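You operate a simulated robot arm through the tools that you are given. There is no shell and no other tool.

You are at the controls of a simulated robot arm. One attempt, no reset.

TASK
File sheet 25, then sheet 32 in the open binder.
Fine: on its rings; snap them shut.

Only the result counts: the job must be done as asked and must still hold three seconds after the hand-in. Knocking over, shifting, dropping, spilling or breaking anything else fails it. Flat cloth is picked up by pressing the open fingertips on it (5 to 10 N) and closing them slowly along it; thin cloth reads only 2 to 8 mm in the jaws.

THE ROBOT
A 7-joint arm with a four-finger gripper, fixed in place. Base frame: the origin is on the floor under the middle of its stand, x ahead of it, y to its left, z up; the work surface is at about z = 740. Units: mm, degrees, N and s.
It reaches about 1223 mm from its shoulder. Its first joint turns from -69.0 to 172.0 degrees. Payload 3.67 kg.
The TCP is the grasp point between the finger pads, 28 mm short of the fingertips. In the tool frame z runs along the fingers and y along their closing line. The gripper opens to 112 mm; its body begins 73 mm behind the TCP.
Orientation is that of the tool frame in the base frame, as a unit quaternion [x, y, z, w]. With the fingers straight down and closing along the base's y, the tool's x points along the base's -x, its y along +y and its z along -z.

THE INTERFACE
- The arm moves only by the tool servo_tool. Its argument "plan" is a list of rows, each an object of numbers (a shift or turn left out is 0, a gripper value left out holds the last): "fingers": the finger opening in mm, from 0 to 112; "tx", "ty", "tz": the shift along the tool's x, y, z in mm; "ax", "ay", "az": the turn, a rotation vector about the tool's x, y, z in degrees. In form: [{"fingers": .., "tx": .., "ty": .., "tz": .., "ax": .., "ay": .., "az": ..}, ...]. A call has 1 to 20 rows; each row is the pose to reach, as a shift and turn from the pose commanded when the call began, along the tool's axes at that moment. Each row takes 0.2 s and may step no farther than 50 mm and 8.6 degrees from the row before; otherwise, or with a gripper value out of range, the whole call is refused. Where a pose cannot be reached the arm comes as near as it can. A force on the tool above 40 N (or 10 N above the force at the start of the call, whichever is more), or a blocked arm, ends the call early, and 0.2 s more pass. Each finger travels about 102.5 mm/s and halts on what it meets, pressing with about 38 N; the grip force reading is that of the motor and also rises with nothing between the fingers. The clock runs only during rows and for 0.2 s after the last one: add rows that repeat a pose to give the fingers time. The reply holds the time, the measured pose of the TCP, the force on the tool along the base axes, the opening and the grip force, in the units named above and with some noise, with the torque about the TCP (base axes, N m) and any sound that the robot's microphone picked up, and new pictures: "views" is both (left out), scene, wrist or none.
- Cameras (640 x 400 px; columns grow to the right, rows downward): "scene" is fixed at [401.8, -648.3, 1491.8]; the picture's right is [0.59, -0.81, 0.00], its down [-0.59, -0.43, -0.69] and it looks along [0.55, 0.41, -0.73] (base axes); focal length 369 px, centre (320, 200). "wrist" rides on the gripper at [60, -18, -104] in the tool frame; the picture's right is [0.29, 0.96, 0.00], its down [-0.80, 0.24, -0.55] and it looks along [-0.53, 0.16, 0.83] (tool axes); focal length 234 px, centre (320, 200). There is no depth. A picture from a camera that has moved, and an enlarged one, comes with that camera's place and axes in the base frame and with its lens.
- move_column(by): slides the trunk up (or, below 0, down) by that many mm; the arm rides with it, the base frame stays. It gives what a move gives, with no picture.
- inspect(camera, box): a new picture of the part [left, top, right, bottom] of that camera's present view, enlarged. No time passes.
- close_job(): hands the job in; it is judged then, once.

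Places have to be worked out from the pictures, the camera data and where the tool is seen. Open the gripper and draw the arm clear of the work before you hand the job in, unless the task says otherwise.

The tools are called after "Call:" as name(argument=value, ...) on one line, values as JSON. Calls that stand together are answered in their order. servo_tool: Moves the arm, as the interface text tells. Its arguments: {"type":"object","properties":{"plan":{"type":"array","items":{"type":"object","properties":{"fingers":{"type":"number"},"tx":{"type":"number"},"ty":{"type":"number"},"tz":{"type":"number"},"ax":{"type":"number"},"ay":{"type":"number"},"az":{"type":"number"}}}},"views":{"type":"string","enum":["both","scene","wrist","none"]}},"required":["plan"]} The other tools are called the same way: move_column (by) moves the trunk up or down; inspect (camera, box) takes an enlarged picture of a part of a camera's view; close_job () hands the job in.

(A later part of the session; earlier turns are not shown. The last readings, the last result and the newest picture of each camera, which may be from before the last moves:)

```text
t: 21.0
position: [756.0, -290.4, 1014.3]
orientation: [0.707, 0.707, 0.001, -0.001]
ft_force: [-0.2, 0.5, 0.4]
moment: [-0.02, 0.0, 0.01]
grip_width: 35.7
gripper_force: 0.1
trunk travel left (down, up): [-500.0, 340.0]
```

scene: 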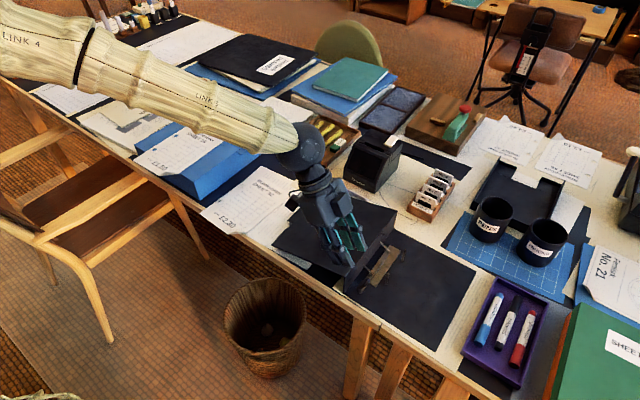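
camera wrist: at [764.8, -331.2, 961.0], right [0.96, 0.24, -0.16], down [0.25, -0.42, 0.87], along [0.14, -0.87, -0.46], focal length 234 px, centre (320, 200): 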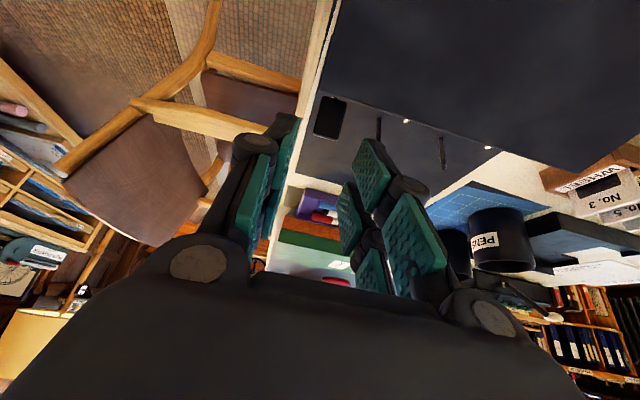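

Call:
servo_tool(plan=[{"az": -8, "tx": 17, "ty": -5}, {"az": -16, "tx": 34, "ty": -10}, {"az": -24, "tx": 51, "ty": -15}, {"az": -32, "tx": 68, "ty": -20}, {"az": -40, "tx": 85, "ty": -25}, {"az": -48, "tx": 102, "ty": -30}, {"az": -56, "tx": 119, "ty": -35}, {"az": -64, "tx": 136, "ty": -40}, {"az": -72, "tx": 153, "ty": -45}, {"az": -80, "tx": 170, "ty": -50}, {"az": -88, "tx": 187, "ty": -55}, {"az": -90, "tx": 190, "ty": -56}], views="both")

```text
t: 23.6
position: [699.7, -103.5, 1013.1]
orientation: [0.0, 1.0, 0.0, 0.001]
ft_force: [0.8, 1.3, -0.3]
moment: [-0.01, 0.01, 0.01]
grip_width: 36.2
gripper_force: 0.1
trunk travel left (down, up): [-500.0, 340.0]
camera wrist: at [639.8, -121.4, 1117.5], right [-0.29, 0.96, 0.0], down [0.8, 0.24, 0.55], along [0.53, 0.16, -0.83], focal length 234 px, centre (320, 200)
```

scene: 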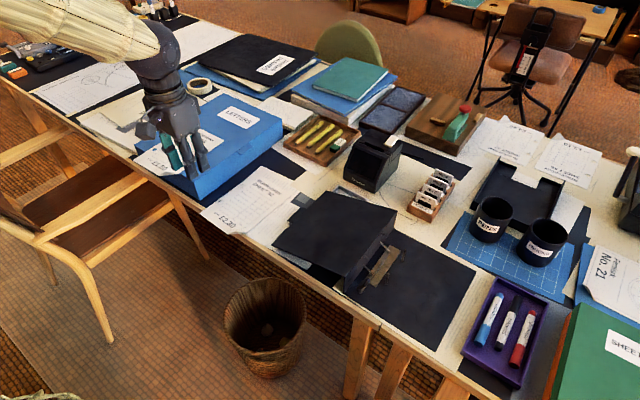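
wrist: 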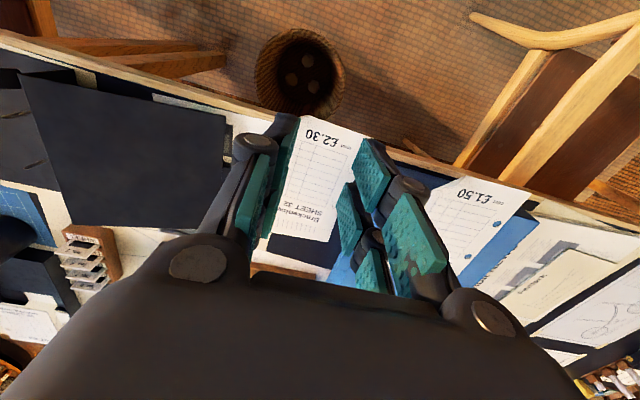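

Clear so far; the chair's arms are low (z≈650, y>360). I complete the wrist turn to −90° while moving in front of sheet 25.

Call:
servo_tool(plan=[{"az": -8, "tx": 9, "ty": 25, "tz": 3}, {"az": -16, "tx": 18, "ty": 50, "tz": 6}, {"az": -24, "tx": 27, "ty": 75, "tz": 9}, {"az": -32, "tx": 36, "ty": 100, "tz": 12}, {"az": -40, "tx": 45, "ty": 125, "tz": 15}, {"az": -48, "tx": 54, "ty": 150, "tz": 18}, {"az": -56, "tx": 63, "ty": 175, "tz": 21}, {"az": -64, "tx": 72, "ty": 200, "tz": 24}, {"az": -72, "tx": 81, "ty": 225, "tz": 27}, {"az": -80, "tx": 90, "ty": 250, "tz": 30}, {"az": -88, "tx": 97, "ty": 275, "tz": 32}, {"az": -90, "tx": 100, "ty": 288, "tz": 33}, {"az": -90, "tx": 100, "ty": 288, "tz": 33}], views="both")

```text
t: 26.4
position: [599.7, 185.7, 979.7]
orientation: [0.707, -0.707, 0.0, 0.0]
ft_force: [0.6, 0.1, -0.2]
moment: [-0.02, -0.03, -0.04]
grip_width: 36.3
gripper_force: 0.0
trunk travel left (down, up): [-500.0, 340.0]
camera wrist: at [617.8, 124.2, 1083.3], right [-0.96, -0.29, 0.0], down [-0.24, 0.8, 0.55], along [-0.16, 0.53, -0.83], focal length 234 px, centre (320, 200)
```

scene: 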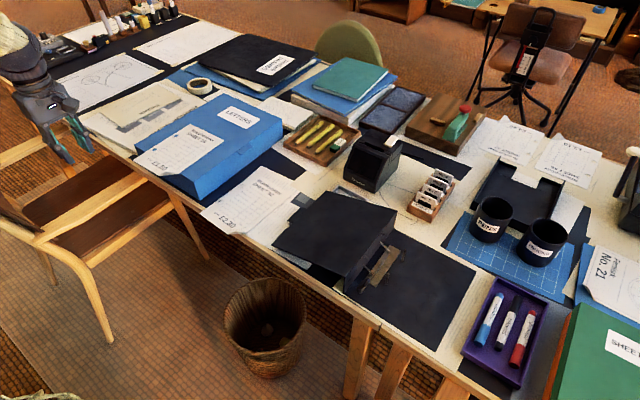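
wrist: 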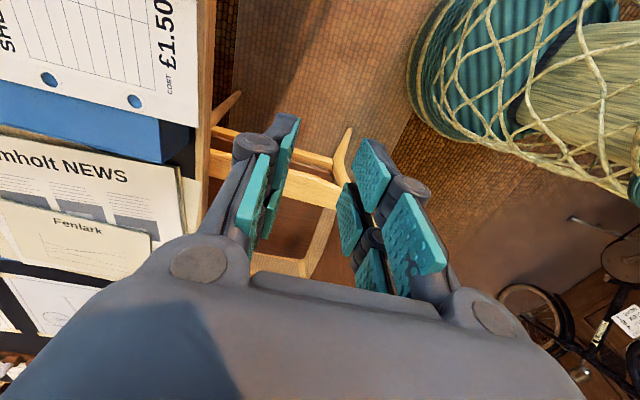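

Now I tilt the tool forward to nearly horizontal (15° nose-down), closing line vertical, still well back from the desk.

Call:
servo_tool(plan=[{"ax": 8, "ty": -2, "tz": 3}, {"ax": 16, "ty": -4, "tz": 6}, {"ax": 24, "ty": -6, "tz": 9}, {"ax": 32, "ty": -8, "tz": 12}, {"ax": 40, "ty": -10, "tz": 15}, {"ax": 48, "ty": -12, "tz": 18}, {"ax": 56, "ty": -14, "tz": 21}, {"ax": 64, "ty": -16, "tz": 24}, {"ax": 72, "ty": -18, "tz": 27}, {"ax": 75, "ty": -20, "tz": 30}, {"ax": 75, "ty": -20, "tz": 30}], views="both")

```text
t: 29.0
position: [645.2, 160.6, 1012.9]
orientation: [-0.51, 0.598, -0.415, 0.459]
ft_force: [0.0, -0.7, -0.2]
moment: [0.0, 0.02, 0.03]
grip_width: 35.8
gripper_force: 0.0
trunk travel left (down, up): [-500.0, 340.0]
stopped in row 11: the arm was blocked; the commanded pose is now the measured one
camera wrist: at [544.9, 101.0, 1048.1], right [-0.24, -0.15, -0.96], down [-0.55, 0.84, 0.0], along [0.8, 0.52, -0.28], focal length 234 px, centre (320, 200)
```

scene: 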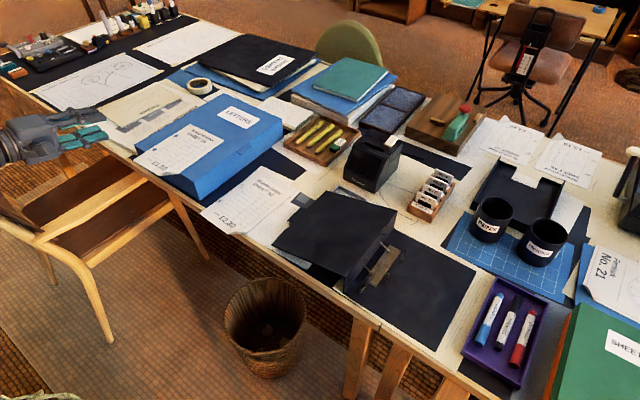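
wrist: 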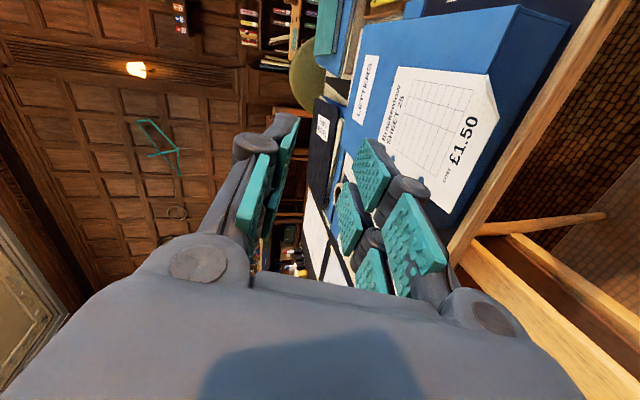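

The arm met a joint limit just short of the target (it is too folded that close to its base), at [645,161,1013] and almost the right orientation. I move forward and down, where it has more room, and correct the small roll.

Call:
servo_tool(plan=[{"tx": -3, "ty": 20, "tz": 18, "ax": -0.3, "ay": -0.3, "az": -1.5}, {"tx": -6, "ty": 40, "tz": 34, "ax": -0.6, "ay": -0.6, "az": -3}, {"tx": -9, "ty": 60, "tz": 50, "ax": -0.9, "ay": -0.9, "az": -4.7}, {"tx": -12, "ty": 80, "tz": 65, "ax": -1.2, "ay": -1.2, "az": -6.2}, {"tx": -14, "ty": 100, "tz": 79, "ax": -1.5, "ay": -1.5, "az": -7.8}, {"tx": -14, "ty": 100, "tz": 79, "ax": -1.5, "ay": -1.5, "az": -7.8}], views="both")

```text
t: 29.9
position: [710.9, 143.3, 995.7]
orientation: [-0.492, 0.614, -0.409, 0.462]
ft_force: [-0.3, -0.1, 0.2]
moment: [0.02, 0.0, 0.01]
grip_width: 35.7
gripper_force: 0.1
trunk travel left (down, up): [-500.0, 340.0]
stopped in row 4: the arm was blocked; the commanded pose is now the measured one
camera wrist: at [609.0, 86.6, 1028.8], right [-0.24, -0.11, -0.96], down [-0.52, 0.85, 0.03], along [0.82, 0.51, -0.26], focal length 234 px, centre (320, 200)
```

scene: 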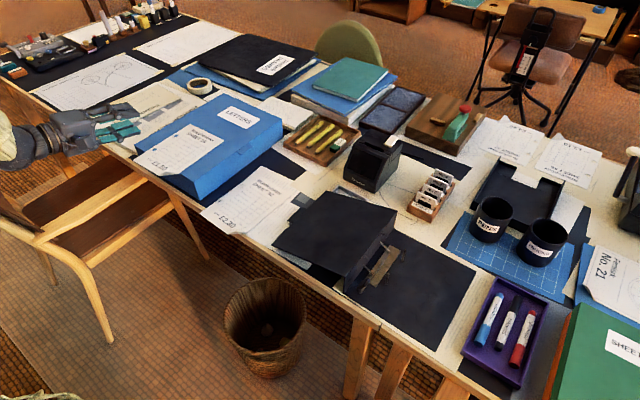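
wrist: 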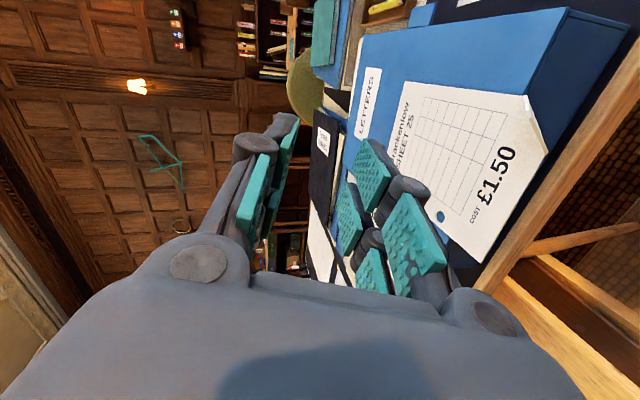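

Forward motion works but downward/sideways is limited in this arm posture, so the trunk slide should do the lowering. First I check where the chair and the arm's elbow are.

Call:
inspect(camera="scene", box=[0, 80, 240, 360])

Call:
inspect(camera="wrist", box=[300, 0, 640, 260])

```text
1.43 times, centred on (120, 220) of scene
camera zoom: at [401.8, -648.3, 1491.8], right [0.59, -0.81, 0.0], down [-0.59, -0.43, -0.69], along [0.55, 0.41, -0.73], focal length 527 px, centre (606, 171)
```

zoom: 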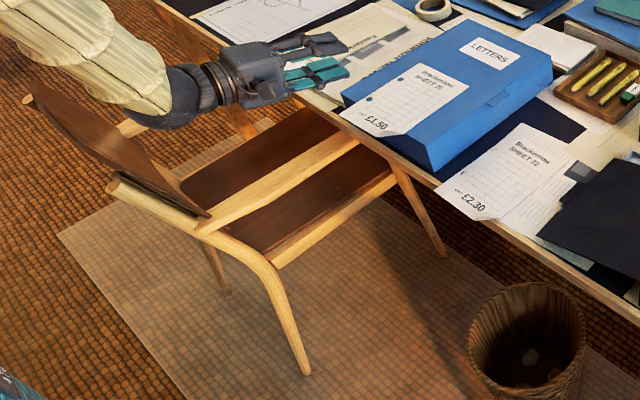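

```text
1.54 times, centred on (470, 130) of wrist
camera zoom: at [609.0, 86.6, 1028.8], right [-0.24, -0.11, -0.96], down [-0.52, 0.85, 0.03], along [0.82, 0.51, -0.26], focal length 360 px, centre (89, 308)
```

zoom: 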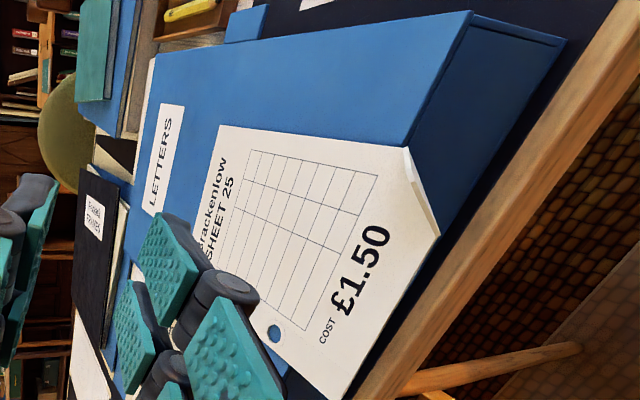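

The chair (back at y>370, z<850) is clear of the arm. I lower the trunk 100 mm, which keeps the arm's posture and leaves the fingertips still well above the sheet.

Call:
move_column(by=-100)

```text
t: 31.2
position: [710.4, 146.9, 897.4]
orientation: [-0.492, 0.613, -0.41, 0.462]
ft_force: [0.1, -0.1, -0.1]
moment: [-0.01, -0.03, -0.02]
grip_width: 35.9
gripper_force: 0.1
trunk travel left (down, up): [-400.0, 440.0]
```

Call:
servo_tool(plan=[{"az": -2}, {"az": -4}, {"az": -6}, {"az": -8}, {"az": -9.5}, {"az": -9.5}], views="none")

```text
t: 32.6
position: [721.6, 127.5, 907.5]
orientation: [-0.525, 0.591, -0.438, 0.428]
ft_force: [0.6, 0.5, -0.1]
moment: [-0.01, 0.01, 0.0]
grip_width: 36.0
gripper_force: 0.1
trunk travel left (down, up): [-400.0, 440.0]
```

The arm's elbow has ended up in an awkward sideways posture here. I test whether this tool orientation is reached cleanly farther to the right, then come back left with it.

Call:
servo_tool(plan=[{"tx": 35, "ty": -8, "tz": 1, "ay": -0.6, "az": -0.6}, {"tx": 70, "ty": -16, "tz": 2, "ay": -1.2, "az": -1.2}, {"tx": 105, "ty": -24, "tz": 3, "ay": -1.8, "az": -1.8}, {"tx": 140, "ty": -32, "tz": 4, "ay": -2.4, "az": -2.4}, {"tx": 175, "ty": -40, "tz": 5, "ay": -3, "az": -3}, {"tx": 210, "ty": -48, "tz": 6, "ay": -3.5, "az": -3.5, "ax": -0.6}, {"tx": 247, "ty": -55, "tz": 7, "ax": -0.6, "ay": -3.9, "az": -3.7}, {"tx": 247, "ty": -55, "tz": 7, "ax": -0.6, "ay": -3.9, "az": -3.7}], views="scene")

```text
t: 34.4
position: [716.0, -102.0, 946.9]
orientation: [0.578, -0.539, 0.439, -0.428]
ft_force: [0.3, -1.1, -0.6]
moment: [0.01, -0.03, 0.0]
grip_width: 35.8
gripper_force: 0.0
trunk travel left (down, up): [-400.0, 440.0]
```

scene: 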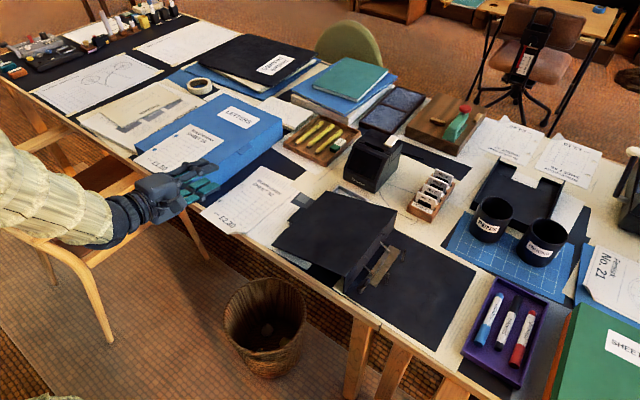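

Call:
servo_tool(plan=[{"tx": 0}, {"tx": 0}, {"tx": 0}], views="none")

```text
t: 35.2
position: [715.7, -103.8, 947.3]
orientation: [0.577, -0.54, 0.438, -0.428]
ft_force: [0.5, -0.3, -0.2]
moment: [0.0, 0.01, 0.03]
grip_width: 36.1
gripper_force: 0.0
trunk travel left (down, up): [-400.0, 440.0]
```

That pose is tracked exactly at y≈-103, so the limit is the wrist bend with the elbow out to the left. Yawing the tool about −20° (pointing a little to the right) relieves it, so I try that in front of sheet 25, still 80 mm above it.

Call:
servo_tool(plan=[{"tx": -33, "ty": 5, "tz": -1, "ax": -0.1, "ay": 2.6, "az": 1}, {"tx": -66, "ty": 10, "tz": -2, "ax": -0.3, "ay": 5.2, "az": 2}, {"tx": -99, "ty": 14, "tz": -3, "ax": -0.4, "ay": 7.7, "az": 3}, {"tx": -132, "ty": 19, "tz": -4, "ax": -0.5, "ay": 10.3, "az": 4}, {"tx": -166, "ty": 24, "tz": -5, "ax": -0.7, "ay": 12.9, "az": 5.1}, {"tx": -199, "ty": 29, "tz": -6, "ax": -0.8, "ay": 15.5, "az": 6.1}, {"tx": -232, "ty": 33, "tz": -7, "ax": -0.9, "ay": 18, "az": 7.1}, {"tx": -266, "ty": 38, "tz": -8, "ax": -1.1, "ay": 20.6, "az": 8.1}, {"tx": -266, "ty": 38, "tz": -8, "ax": -1.1, "ay": 20.6, "az": 8.1}], views="both")

```text
t: 37.1
position: [715.9, 124.0, 954.3]
orientation: [-0.408, 0.693, -0.469, 0.364]
ft_force: [-0.4, 0.1, 0.7]
moment: [0.03, 0.02, 0.07]
grip_width: 35.9
gripper_force: 0.0
trunk travel left (down, up): [-400.0, 440.0]
stopped in row 9: the arm was blocked; the commanded pose is now the measured one
camera wrist: at [603.2, 101.4, 994.6], right [-0.33, -0.04, -0.94], down [-0.22, 0.97, 0.03], along [0.92, 0.22, -0.33], focal length 234 px, centre (320, 200)
```

scene: 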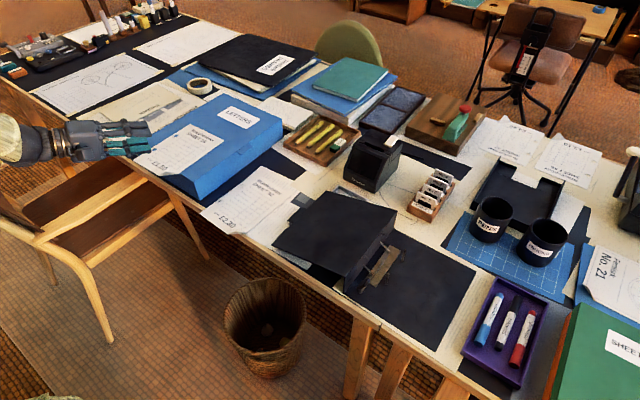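
wrist: 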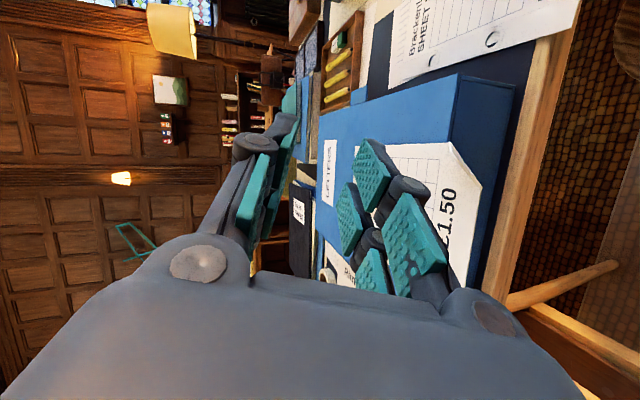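

The error that builds up is mostly roll about the tool axis, which points to the last joint's limit. The gripper is symmetric, so I spin it 180° the other way about its own axis in free air.

Call:
servo_tool(plan=[{"az": 8}, {"az": 16}, {"az": 24}, {"az": 32}, {"az": 40}, {"az": 48}, {"az": 56}, {"az": 64}, {"az": 72}, {"az": 80}, {"az": 88}, {"az": 90}], views="none")

Call:
servo_tool(plan=[{"az": 8}, {"az": 16}, {"az": 24}, {"az": 32}, {"az": 40}, {"az": 48}, {"az": 56}, {"az": 64}, {"az": 72}, {"az": 80}, {"az": 88}, {"az": 90}, {"az": 90}], views="both")

```text
t: 40.0
position: [729.5, 94.8, 988.1]
orientation: [0.25, 0.777, -0.045, 0.576]
ft_force: [-0.6, -0.4, 0.2]
moment: [0.01, 0.01, 0.01]
grip_width: 36.2
gripper_force: 0.1
trunk travel left (down, up): [-400.0, 440.0]
stopped in row 12: the arm was blocked; the commanded pose is now the measured one
```

```text
t: 42.8
position: [819.4, 53.0, 1040.0]
orientation: [0.716, 0.422, 0.357, 0.427]
ft_force: [-0.6, 0.0, 0.3]
moment: [0.02, 0.02, -0.02]
grip_width: 35.9
gripper_force: 0.1
out of reach, approached as far as the arm can: row 7, 8, 9, 10, 11, 12, 13
trunk travel left (down, up): [-400.0, 440.0]
camera wrist: at [746.6, 143.9, 1072.6], right [0.4, 0.0, 0.92], down [-0.72, -0.62, 0.31], along [0.57, -0.79, -0.25], focal length 234 px, centre (320, 200)
```

scene: 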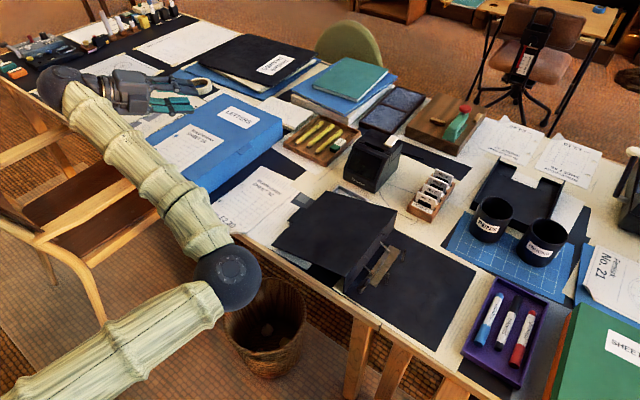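
wrist: 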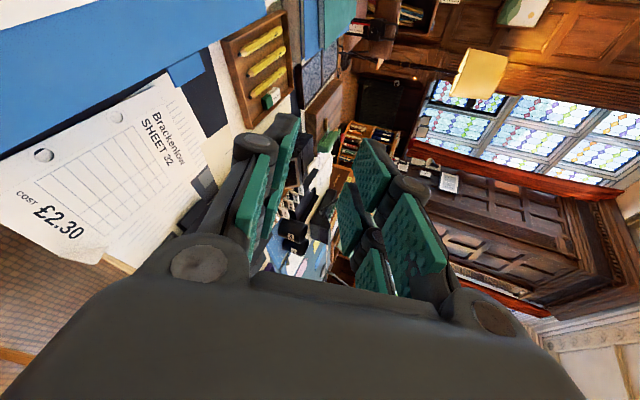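

The arm has folded into an elbow-low posture in front of the desk (nothing touched). Before moving on I need to understand where its shoulder and elbow are, so I zoom on the arm.

Call:
inspect(camera="scene", box=[0, 40, 320, 400])

```text
1.11 times, centred on (160, 220) of scene
camera zoom: at [401.8, -648.3, 1491.8], right [0.59, -0.81, 0.0], down [-0.59, -0.43, -0.69], along [0.55, 0.41, -0.73], focal length 410 px, centre (498, 178)
```

zoom: 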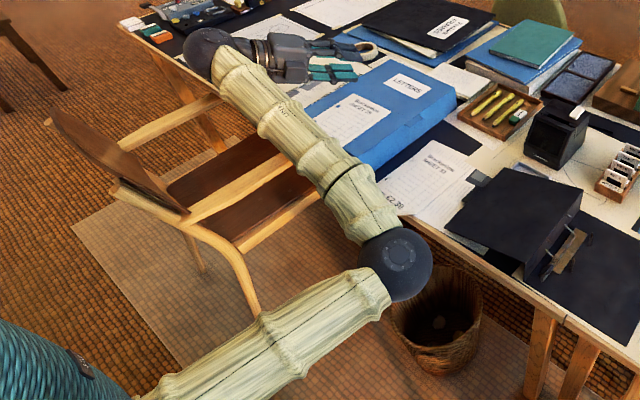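

From the pictures the shoulder sits near (185,-210,~1000), to the right of the base, so a horizontal tool close to the body folds the arm too much. Raising the trunk gives the arm more room, so I do that first.

Call:
move_column(by=200)

```text
t: 44.9
position: [818.5, 53.1, 1239.2]
orientation: [0.716, 0.422, 0.357, 0.427]
ft_force: [0.5, 0.3, 0.0]
moment: [-0.02, 0.0, -0.01]
grip_width: 36.0
gripper_force: 0.2
trunk travel left (down, up): [-600.0, 240.0]
```

Call:
servo_tool(plan=[{"tx": 0}, {"tx": 0}], views="none")

```text
t: 45.5
position: [817.9, 53.3, 1241.2]
orientation: [0.715, 0.423, 0.356, 0.428]
ft_force: [0.9, -0.1, -0.3]
moment: [0.0, 0.02, 0.0]
grip_width: 36.2
gripper_force: 0.0
trunk travel left (down, up): [-600.0, 240.0]
```

Call:
servo_tool(plan=[{"tx": -5, "ty": -17, "tz": -3, "ax": -0.75, "ay": 5.6, "az": -3.3}, {"tx": -10, "ty": -34, "tz": -6, "ax": -1.5, "ay": 11.1, "az": -6.7}, {"tx": -15, "ty": -51, "tz": -9, "ax": -2.25, "ay": 16.7, "az": -10}, {"tx": -20, "ty": -68, "tz": -12, "ax": -3, "ay": 22.3, "az": -13.3}, {"tx": -25, "ty": -85, "tz": -15, "ax": -3.75, "ay": 27.8, "az": -16.7}, {"tx": -30, "ty": -102, "tz": -18, "ax": -4.5, "ay": 33.4, "az": -20}, {"tx": -30, "ty": -102, "tz": -18, "ax": -4.5, "ay": 33.4, "az": -20}], views="both")

```text
t: 47.1
position: [762.2, 59.7, 1149.2]
orientation: [0.483, 0.629, 0.483, 0.371]
ft_force: [-0.4, 0.5, -0.1]
moment: [-0.03, -0.02, 0.01]
grip_width: 35.8
gripper_force: 0.2
trunk travel left (down, up): [-600.0, 240.0]
camera wrist: at [643.8, 89.7, 1159.7], right [0.16, 0.34, 0.93], down [-0.25, -0.89, 0.37], along [0.95, -0.29, -0.06], focal length 234 px, centre (320, 200)
```

scene: 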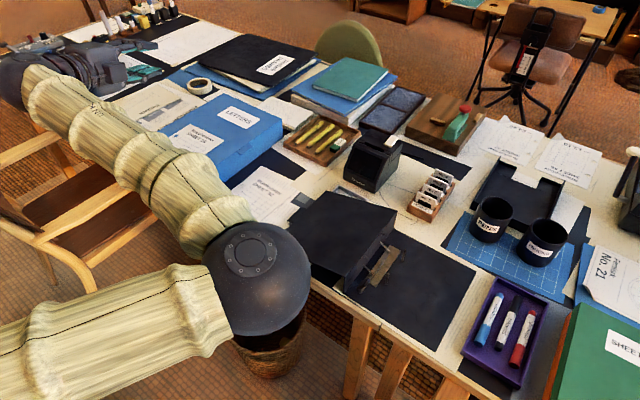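
wrist: 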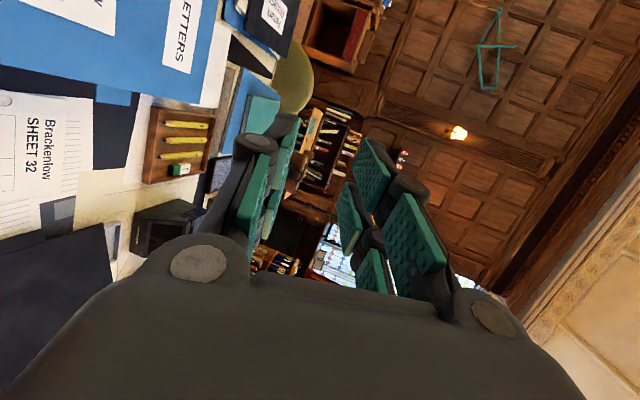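

This posture works: the pose is reached exactly, elbow high and to the right. I raise the trunk another 150 mm to give the arm more downward reach before approaching sheet 25.

Call:
move_column(by=150)

```text
t: 48.9
position: [761.0, 59.8, 1299.3]
orientation: [0.484, 0.628, 0.483, 0.371]
ft_force: [-0.4, -0.4, 0.6]
moment: [0.01, 0.02, 0.01]
grip_width: 36.0
gripper_force: 0.2
trunk travel left (down, up): [-750.0, 90.0]
```

Call:
servo_tool(plan=[{"tx": 10.5, "ty": -34, "tz": 4.4}, {"tx": 21, "ty": -68, "tz": 8.8}, {"tx": 31.5, "ty": -102, "tz": 13.2}, {"tx": 42, "ty": -136, "tz": 17.6}, {"tx": 52.5, "ty": -170, "tz": 22}, {"tx": 63, "ty": -204, "tz": 26.4}, {"tx": 73.5, "ty": -238, "tz": 30.8}, {"tx": 84, "ty": -272, "tz": 35.2}, {"tx": 94.5, "ty": -306, "tz": 39.6}, {"tx": 105, "ty": -339, "tz": 44}, {"tx": 105, "ty": -339, "tz": 44}], views="both")

```text
t: 51.3
position: [747.1, 151.1, 1103.1]
orientation: [0.496, 0.691, 0.415, 0.323]
ft_force: [0.4, 0.2, -0.3]
moment: [0.01, -0.01, -0.01]
grip_width: 36.4
gripper_force: 0.0
out of reach, approached as far as the arm can: row 2, 3, 4, 5, 6, 7, 8, 9, 10, 11
trunk travel left (down, up): [-750.0, 90.0]
camera wrist: at [632.9, 178.0, 1131.4], right [0.31, 0.43, 0.85], down [-0.13, -0.86, 0.49], along [0.94, -0.27, -0.21], focal length 234 px, centre (320, 200)
```

scene: 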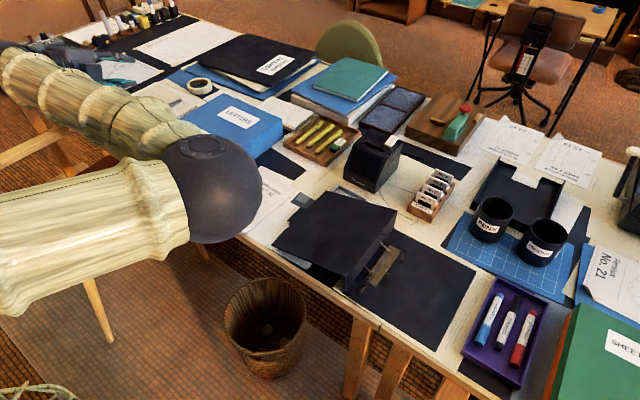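
wrist: 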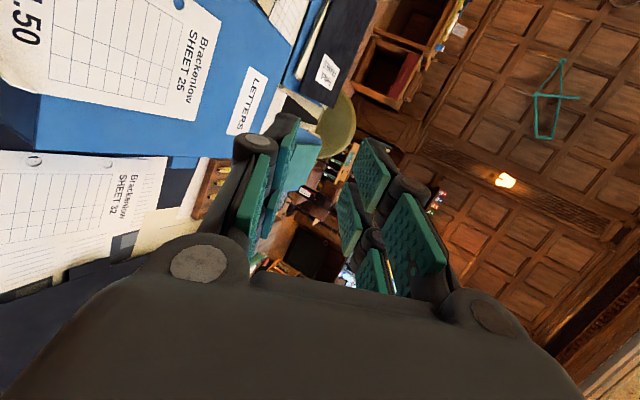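

Lower relative to the shoulder is out of reach with a level tool, so the right recipe is the opposite: keep the arm posture that worked (tool level with the shoulder) and lower the trunk. First I check what pose the controller holds now.

Call:
servo_tool(plan=[{"tz": 0}], views="none")

```text
t: 51.7
position: [748.3, 151.8, 1102.8]
orientation: [0.496, 0.692, 0.414, 0.322]
ft_force: [0.2, -0.2, 0.3]
moment: [-0.01, -0.01, -0.02]
grip_width: 36.0
gripper_force: 0.1
trunk travel left (down, up): [-750.0, 90.0]
```

Call:
servo_tool(plan=[{"tx": -16, "ty": 26, "tz": -16, "ax": -2, "ay": -0.3, "az": 0.5}, {"tx": -33, "ty": 52, "tz": -32, "ax": -4, "ay": -0.5, "az": 0.9}, {"tx": -49, "ty": 78, "tz": -48, "ax": -6, "ay": -0.8, "az": 1.4}, {"tx": -65, "ty": 104, "tz": -65, "ax": -8, "ay": -1.1, "az": 1.8}, {"tx": -82, "ty": 130, "tz": -81, "ax": -10, "ay": -1.4, "az": 2.3}, {"tx": -98, "ty": 157, "tz": -97, "ax": -11.7, "ay": -1.6, "az": 2.8}, {"tx": -98, "ty": 157, "tz": -97, "ax": -11.7, "ay": -1.6, "az": 2.8}], views="none")

```text
t: 53.3
position: [767.2, 54.0, 1291.0]
orientation: [0.483, 0.628, 0.485, 0.371]
ft_force: [-0.7, 0.6, -0.3]
moment: [-0.03, -0.01, -0.03]
grip_width: 35.8
gripper_force: 0.1
trunk travel left (down, up): [-750.0, 90.0]
```

The good posture is restored at [767,54,1291]. I lower the trunk in stages, checking the elbow against the desk.

Call:
move_column(by=-250)

Call:
servo_tool(plan=[{"tz": 0}], views="scene")

```text
t: 55.9
position: [765.7, 54.9, 1042.5]
orientation: [0.483, 0.629, 0.484, 0.37]
ft_force: [0.1, -0.1, -0.3]
moment: [0.01, 0.01, 0.01]
grip_width: 36.0
gripper_force: 0.1
trunk travel left (down, up): [-500.0, 340.0]
```

```text
t: 56.2
position: [766.4, 53.6, 1042.8]
orientation: [0.483, 0.629, 0.485, 0.37]
ft_force: [0.0, 0.1, -0.3]
moment: [-0.01, 0.03, -0.04]
grip_width: 36.0
gripper_force: 0.1
trunk travel left (down, up): [-500.0, 340.0]
```

scene: 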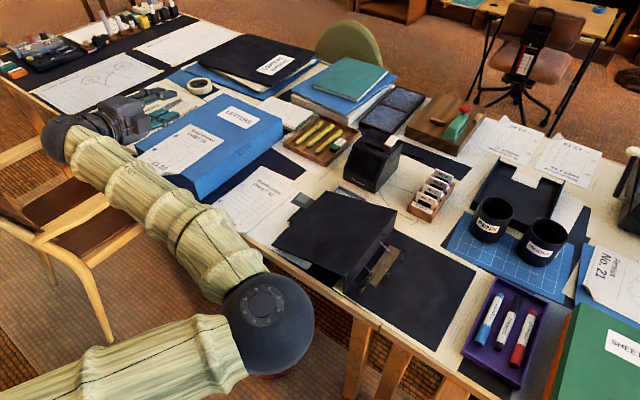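

Elbow is about (531,-471,1042), well in front of the desk. I test the pose over sheet 25 laterally at this height before lowering further.

Call:
servo_tool(plan=[{"tx": 32, "ty": -2, "tz": -8}, {"tx": 64, "ty": -4, "tz": -16}, {"tx": 96, "ty": -6.5, "tz": -24}, {"tx": 129, "ty": -9, "tz": -32.6}, {"tx": 129, "ty": -9, "tz": -32.6}], views="scene")

```text
t: 57.5
position: [700.0, 167.5, 1039.6]
orientation: [0.483, 0.628, 0.484, 0.371]
ft_force: [-0.3, -0.1, -0.1]
moment: [-0.02, -0.01, 0.0]
grip_width: 36.1
gripper_force: 0.0
trunk travel left (down, up): [-500.0, 340.0]
```

scene: 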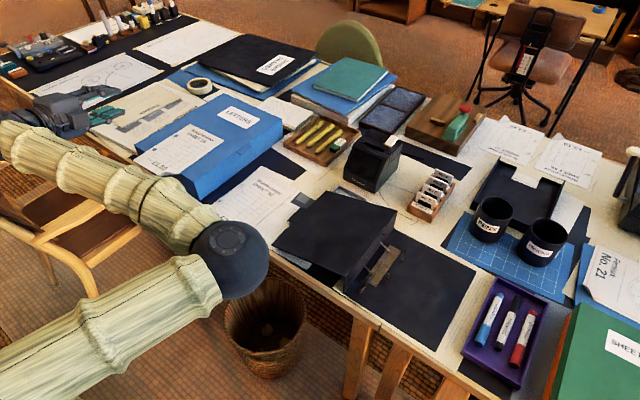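

Pose tracked exactly here. I now try aligning the tool's yaw with the sheet (about +2°) in the air.

Call:
servo_tool(plan=[{"ay": -6.3, "az": 1.7}, {"ay": -12.6, "az": 3.4}, {"ay": -12.6, "az": 3.4}], views="wrist")

```text
t: 58.2
position: [703.9, 165.2, 1060.2]
orientation: [0.552, 0.577, 0.431, 0.42]
ft_force: [-0.2, 0.7, -0.6]
moment: [0.04, 0.0, 0.03]
grip_width: 36.3
gripper_force: 0.1
out of reach, approached as far as the arm can: row 1, 2, 3
trunk travel left (down, up): [-500.0, 340.0]
camera wrist: at [597.0, 220.3, 1071.9], right [0.25, 0.31, 0.92], down [-0.43, -0.81, 0.39], along [0.86, -0.5, -0.07], focal length 234 px, centre (320, 200)
```

wrist: 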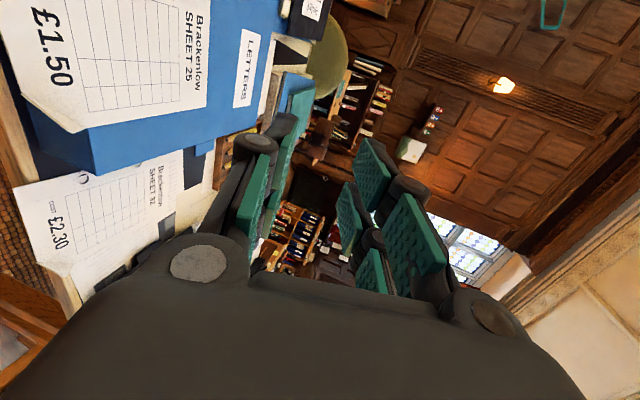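

The only shortfall is about 20 mm of height relative to the trunk, so a lower trunk fixes it. I set the tool to 5° pitch with the arm raised relative to the trunk.

Call:
servo_tool(plan=[{"tx": 1, "ty": 15, "tz": -4, "ax": -3}, {"tx": 2, "ty": 30, "tz": -8, "ax": -6}, {"tx": 3, "ty": 45, "tz": -12, "ax": -9}, {"tx": 4.5, "ty": 58, "tz": -16, "ax": -11}, {"tx": 4.5, "ty": 58, "tz": -16, "ax": -11}], views="none")

```text
t: 59.5
position: [705.0, 161.9, 1140.7]
orientation: [0.52, 0.551, 0.466, 0.457]
ft_force: [0.2, 0.6, 0.9]
moment: [0.01, 0.0, -0.01]
grip_width: 36.3
gripper_force: 0.0
out of reach, approached as far as the arm can: row 1, 2, 3, 4, 5
trunk travel left (down, up): [-500.0, 340.0]
```

Call:
servo_tool(plan=[{"ty": 25, "tz": -4}, {"ty": 50, "tz": -8}, {"ty": 75, "tz": -11, "ax": -2}, {"ty": 75, "tz": -11, "ax": -4.5}, {"ty": 75, "tz": -11, "ax": -4.5}], views="both")

```text
t: 60.6
position: [705.9, 162.0, 1216.2]
orientation: [0.501, 0.532, 0.488, 0.477]
ft_force: [0.5, -0.1, -0.1]
moment: [0.0, 0.01, 0.0]
grip_width: 35.9
gripper_force: 0.0
trunk travel left (down, up): [-500.0, 340.0]
camera wrist: at [598.4, 216.5, 1205.3], right [0.05, 0.31, 0.95], down [-0.5, -0.81, 0.29], along [0.86, -0.49, 0.11], focal length 234 px, centre (320, 200)
```

scene: 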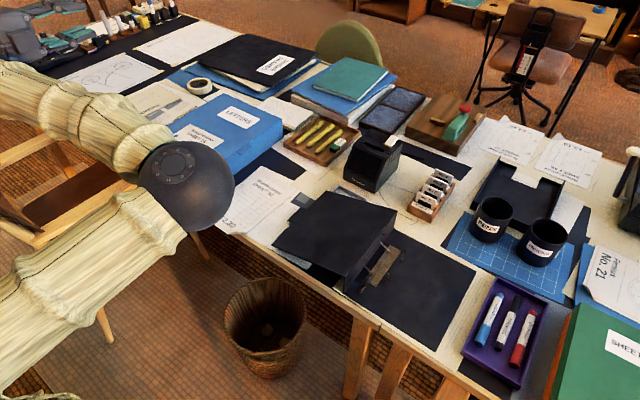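
wrist: 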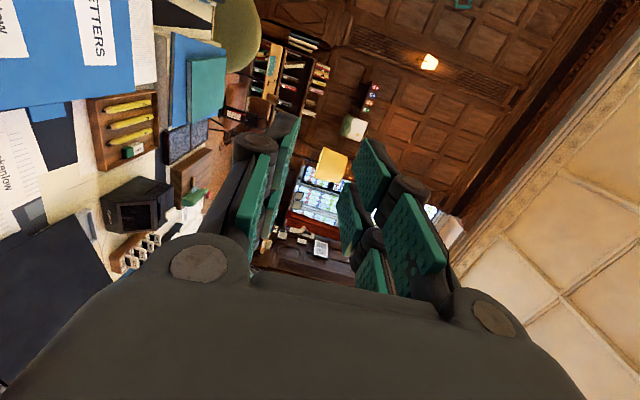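

Level tool achieved (pitch ≈4°, yaw ≈2°). I back off to x≈678 and y≈185, fix the 1° roll, and open the jaws a bit for the approach.

Call:
servo_tool(plan=[{"tx": 8, "ty": -0.5, "tz": -10, "az": 0.5, "fingers": 40}, {"tx": 16, "ty": -1, "tz": -20, "az": 1}, {"tx": 24, "ty": -1.5, "tz": -29, "az": 1.1}, {"tx": 24, "ty": -1.5, "tz": -29, "az": 1.1}], views="none")

```text
t: 61.6
position: [674.6, 185.9, 1216.1]
orientation: [0.507, 0.528, 0.492, 0.472]
ft_force: [-0.2, 0.1, 0.5]
moment: [-0.01, 0.03, 0.01]
grip_width: 40.4
gripper_force: 0.2
trunk travel left (down, up): [-500.0, 340.0]
```

Call:
move_column(by=-310)

Call:
servo_tool(plan=[{"tz": 0}], views="both")

```text
t: 64.7
position: [675.6, 185.7, 906.3]
orientation: [0.506, 0.528, 0.492, 0.472]
ft_force: [0.4, -0.2, -0.2]
moment: [-0.01, -0.01, 0.0]
grip_width: 40.0
gripper_force: 0.2
trunk travel left (down, up): [-190.0, 650.0]
```

```text
t: 65.1
position: [676.6, 185.0, 906.9]
orientation: [0.507, 0.528, 0.492, 0.471]
ft_force: [0.4, -0.1, -0.3]
moment: [-0.05, -0.02, 0.0]
grip_width: 39.8
gripper_force: 0.1
trunk travel left (down, up): [-190.0, 650.0]
camera wrist: at [568.2, 240.5, 896.1], right [0.05, 0.29, 0.96], down [-0.5, -0.82, 0.28], along [0.86, -0.5, 0.1], focal length 234 px, centre (320, 200)
```

scene: 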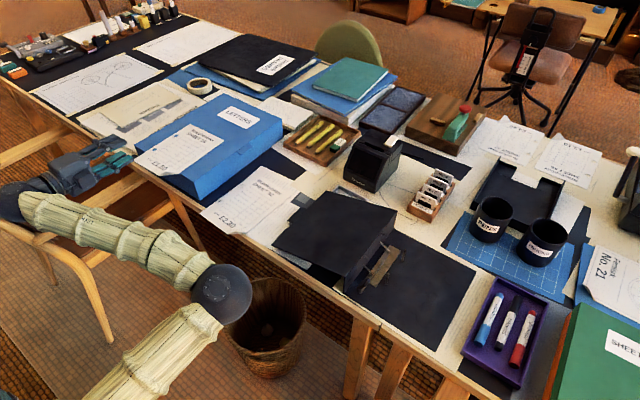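
wrist: 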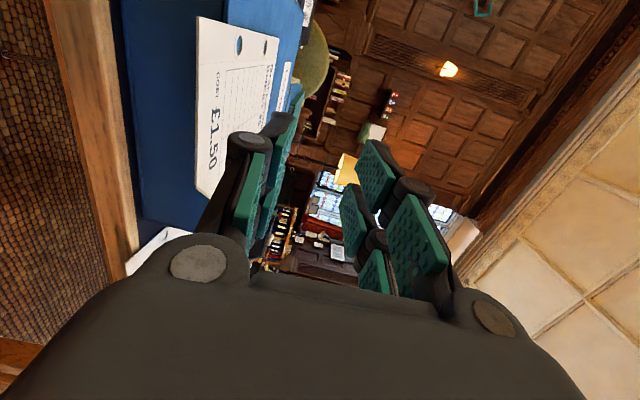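

I zoom the wrist view to measure the sheet's height and near edge from this side.

Call:
inspect(camera="wrist", box=[180, 0, 300, 210])

Call:
inspect(camera="scene", box=[60, 110, 220, 210])

```text
1.90 times, centred on (240, 105) of wrist
camera zoom: at [568.2, 240.5, 896.1], right [0.05, 0.29, 0.96], down [-0.5, -0.82, 0.28], along [0.86, -0.5, 0.1], focal length 446 px, centre (472, 381)
```

zoom: 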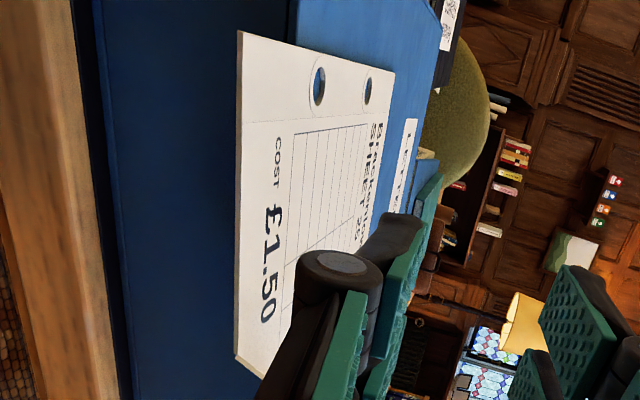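

```text
4.00 times, centred on (140, 160) of scene
camera zoom: at [401.8, -648.3, 1491.8], right [0.59, -0.81, 0.0], down [-0.59, -0.43, -0.69], along [0.55, 0.41, -0.73], focal length 1477 px, centre (1040, 360)
```

zoom: 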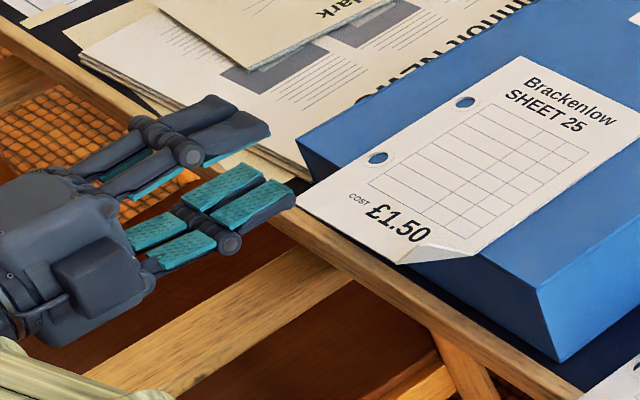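

The sheet lies at z≈815.5; its near edge runs from (729,240) with about 2° yaw, overhanging the box face (x≈773) by ~44 mm. I lower the trunk 90 mm so the open jaws are level with the sheet, still in front of it.

Call:
move_column(by=-90)

Call:
servo_tool(plan=[{"tz": 0}], views="both")

Call:
inspect(camera="scene", box=[60, 110, 220, 210])

Call:
inspect(camera="wrist", box=[180, 40, 440, 260])

```text
t: 66.4
position: [674.9, 186.8, 816.8]
orientation: [0.506, 0.528, 0.493, 0.472]
ft_force: [0.1, -0.7, 0.1]
moment: [0.01, 0.05, -0.01]
grip_width: 40.0
gripper_force: 0.0
trunk travel left (down, up): [-100.0, 740.0]
```

```text
t: 66.8
position: [675.4, 184.8, 815.5]
orientation: [0.506, 0.528, 0.492, 0.473]
ft_force: [-0.5, -0.5, 0.9]
moment: [0.02, 0.01, 0.02]
grip_width: 39.8
gripper_force: 0.2
trunk travel left (down, up): [-100.0, 740.0]
camera wrist: at [568.1, 240.5, 806.1], right [0.05, 0.29, 0.96], down [-0.5, -0.82, 0.28], along [0.86, -0.5, 0.1], focal length 234 px, centre (320, 200)
```

scene: 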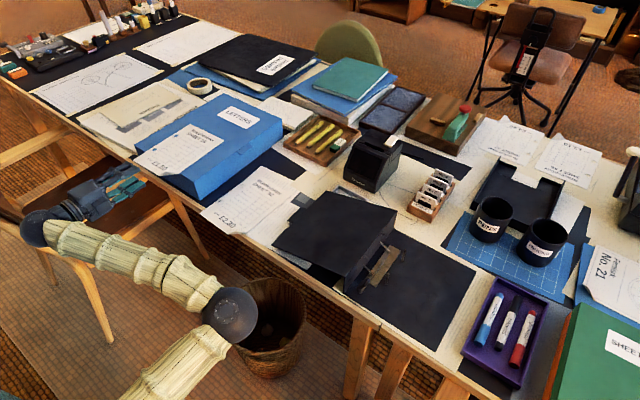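
wrist: 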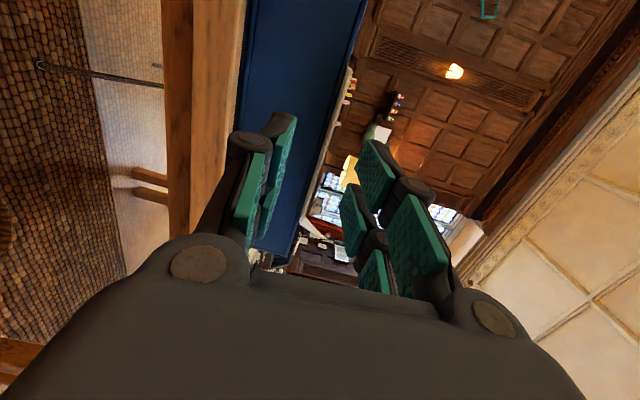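

```text
4.00 times, centred on (140, 160) of scene
camera zoom: at [401.8, -648.3, 1491.8], right [0.59, -0.81, 0.0], down [-0.59, -0.43, -0.69], along [0.55, 0.41, -0.73], focal length 1477 px, centre (1040, 360)
```

zoom: 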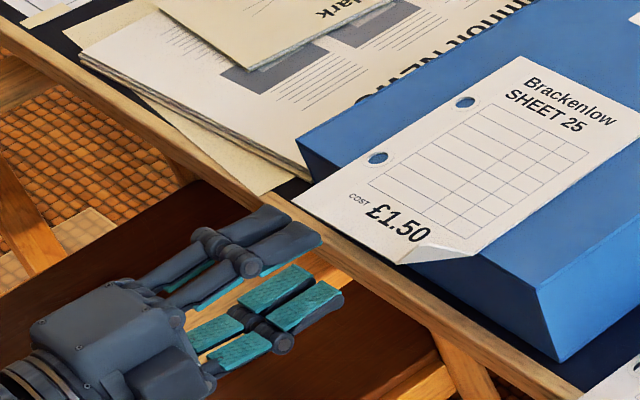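

```text
1.82 times, centred on (310, 150) of wrist
camera zoom: at [568.1, 240.5, 806.1], right [0.05, 0.29, 0.96], down [-0.5, -0.82, 0.28], along [0.86, -0.5, 0.1], focal length 426 px, centre (338, 291)
```

zoom: 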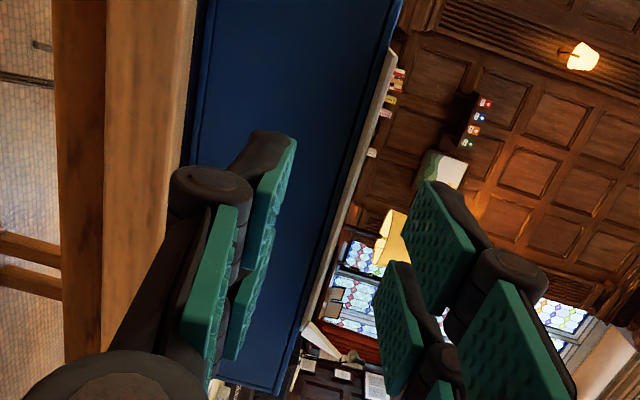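

The sheet's edge is centred between the open jaws. I slide forward so the jaws straddle the overhanging edge, keeping the fingertips short of the box face.

Call:
servo_tool(plan=[{"tz": 10, "ty": 0.8}, {"tz": 20, "ty": 1.6}, {"tz": 30, "ty": 2.4}, {"tz": 40, "ty": 3.2}, {"tz": 48, "ty": 3.8}, {"tz": 54, "ty": 4.2}, {"tz": 57, "ty": 4.5}, {"tz": 57, "ty": 4.5}], views="both")

Call:
inspect(camera="scene", box=[90, 110, 250, 210])

Call:
inspect(camera="wrist", box=[180, 40, 440, 260])

```text
t: 68.6
position: [732.1, 189.1, 816.6]
orientation: [0.506, 0.528, 0.492, 0.472]
ft_force: [0.2, 0.6, 0.3]
moment: [-0.04, 0.01, -0.02]
grip_width: 40.1
gripper_force: 0.0
trunk travel left (down, up): [-100.0, 740.0]
camera wrist: at [624.5, 243.3, 806.8], right [0.05, 0.29, 0.96], down [-0.5, -0.82, 0.28], along [0.86, -0.5, 0.1], focal length 234 px, centre (320, 200)
```

scene: 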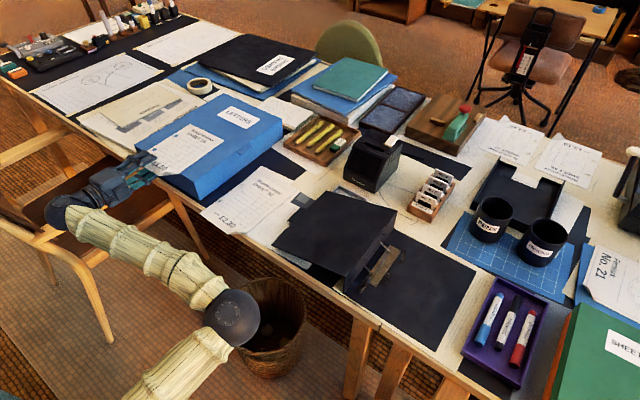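
wrist: 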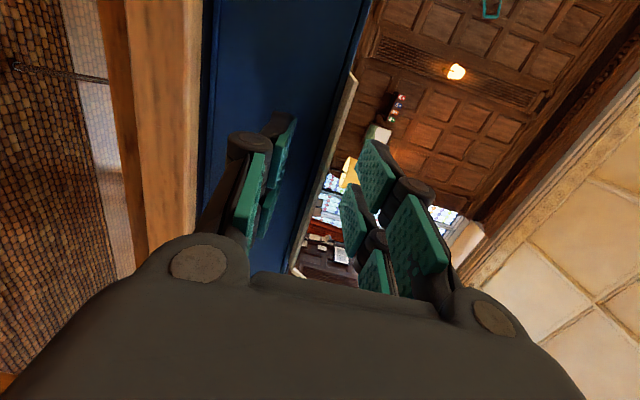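

```text
4.00 times, centred on (170, 160) of scene
camera zoom: at [401.8, -648.3, 1491.8], right [0.59, -0.81, 0.0], down [-0.59, -0.43, -0.69], along [0.55, 0.41, -0.73], focal length 1477 px, centre (920, 360)
```

zoom: 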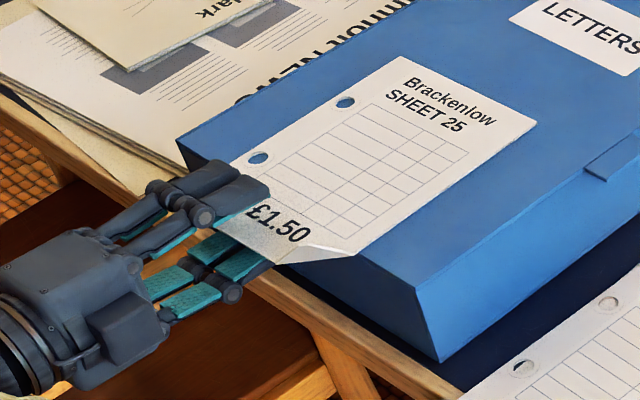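

```text
1.82 times, centred on (310, 150) of wrist
camera zoom: at [624.5, 243.3, 806.8], right [0.05, 0.29, 0.96], down [-0.5, -0.82, 0.28], along [0.86, -0.5, 0.1], focal length 426 px, centre (338, 291)
```

zoom: 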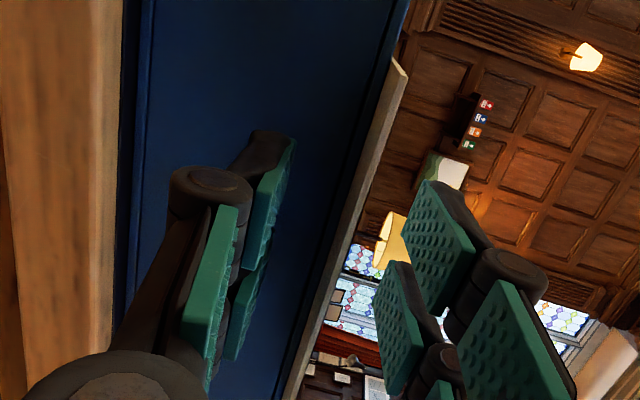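

The jaws straddle the near edge of sheet 25 with the sheet centred. I close slowly.

Call:
servo_tool(plan=[{"fingers": 32}, {"fingers": 24}, {"fingers": 17}, {"fingers": 12}, {"fingers": 8}, {"fingers": 5}, {"fingers": 2}, {"fingers": 0}, {"fingers": 0}, {"fingers": 0}], views="both")

Call:
inspect(camera="scene", box=[90, 110, 250, 210])

Call:
inspect(camera="wrist", box=[180, 40, 440, 260])

```text
t: 70.8
position: [732.2, 189.4, 817.0]
orientation: [0.506, 0.528, 0.492, 0.472]
ft_force: [0.0, 0.2, 6.1]
moment: [0.01, -1.08, -0.02]
grip_width: 6.2
gripper_force: 38.2
trunk travel left (down, up): [-100.0, 740.0]
camera wrist: at [624.2, 243.1, 807.2], right [0.05, 0.29, 0.96], down [-0.5, -0.82, 0.28], along [0.86, -0.5, 0.1], focal length 234 px, centre (320, 200)
```

scene: 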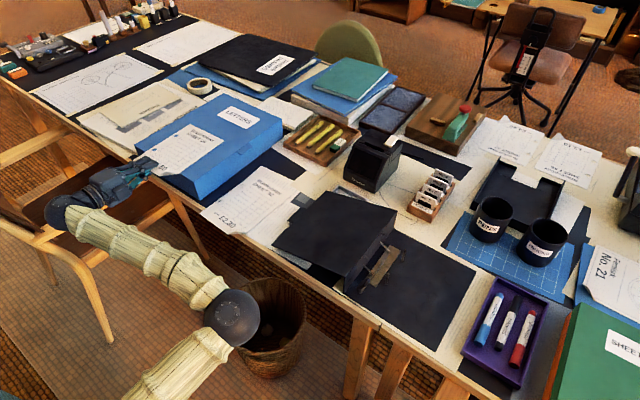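
wrist: 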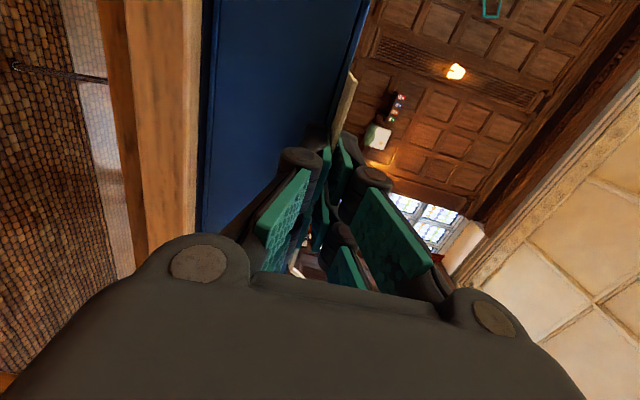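

```text
4.00 times, centred on (170, 160) of scene
camera zoom: at [401.8, -648.3, 1491.8], right [0.59, -0.81, 0.0], down [-0.59, -0.43, -0.69], along [0.55, 0.41, -0.73], focal length 1477 px, centre (920, 360)
```

zoom: 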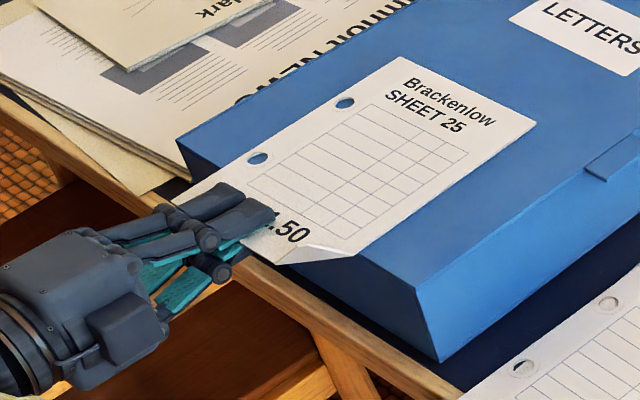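

```text
1.82 times, centred on (310, 150) of wrist
camera zoom: at [624.2, 243.1, 807.2], right [0.05, 0.29, 0.96], down [-0.5, -0.82, 0.28], along [0.86, -0.5, 0.1], focal length 426 px, centre (338, 291)
```

zoom: 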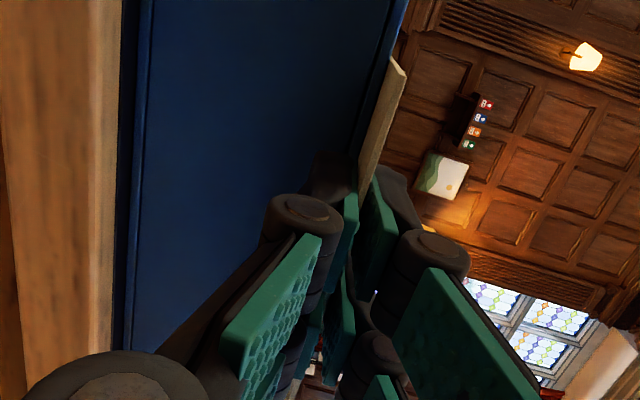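

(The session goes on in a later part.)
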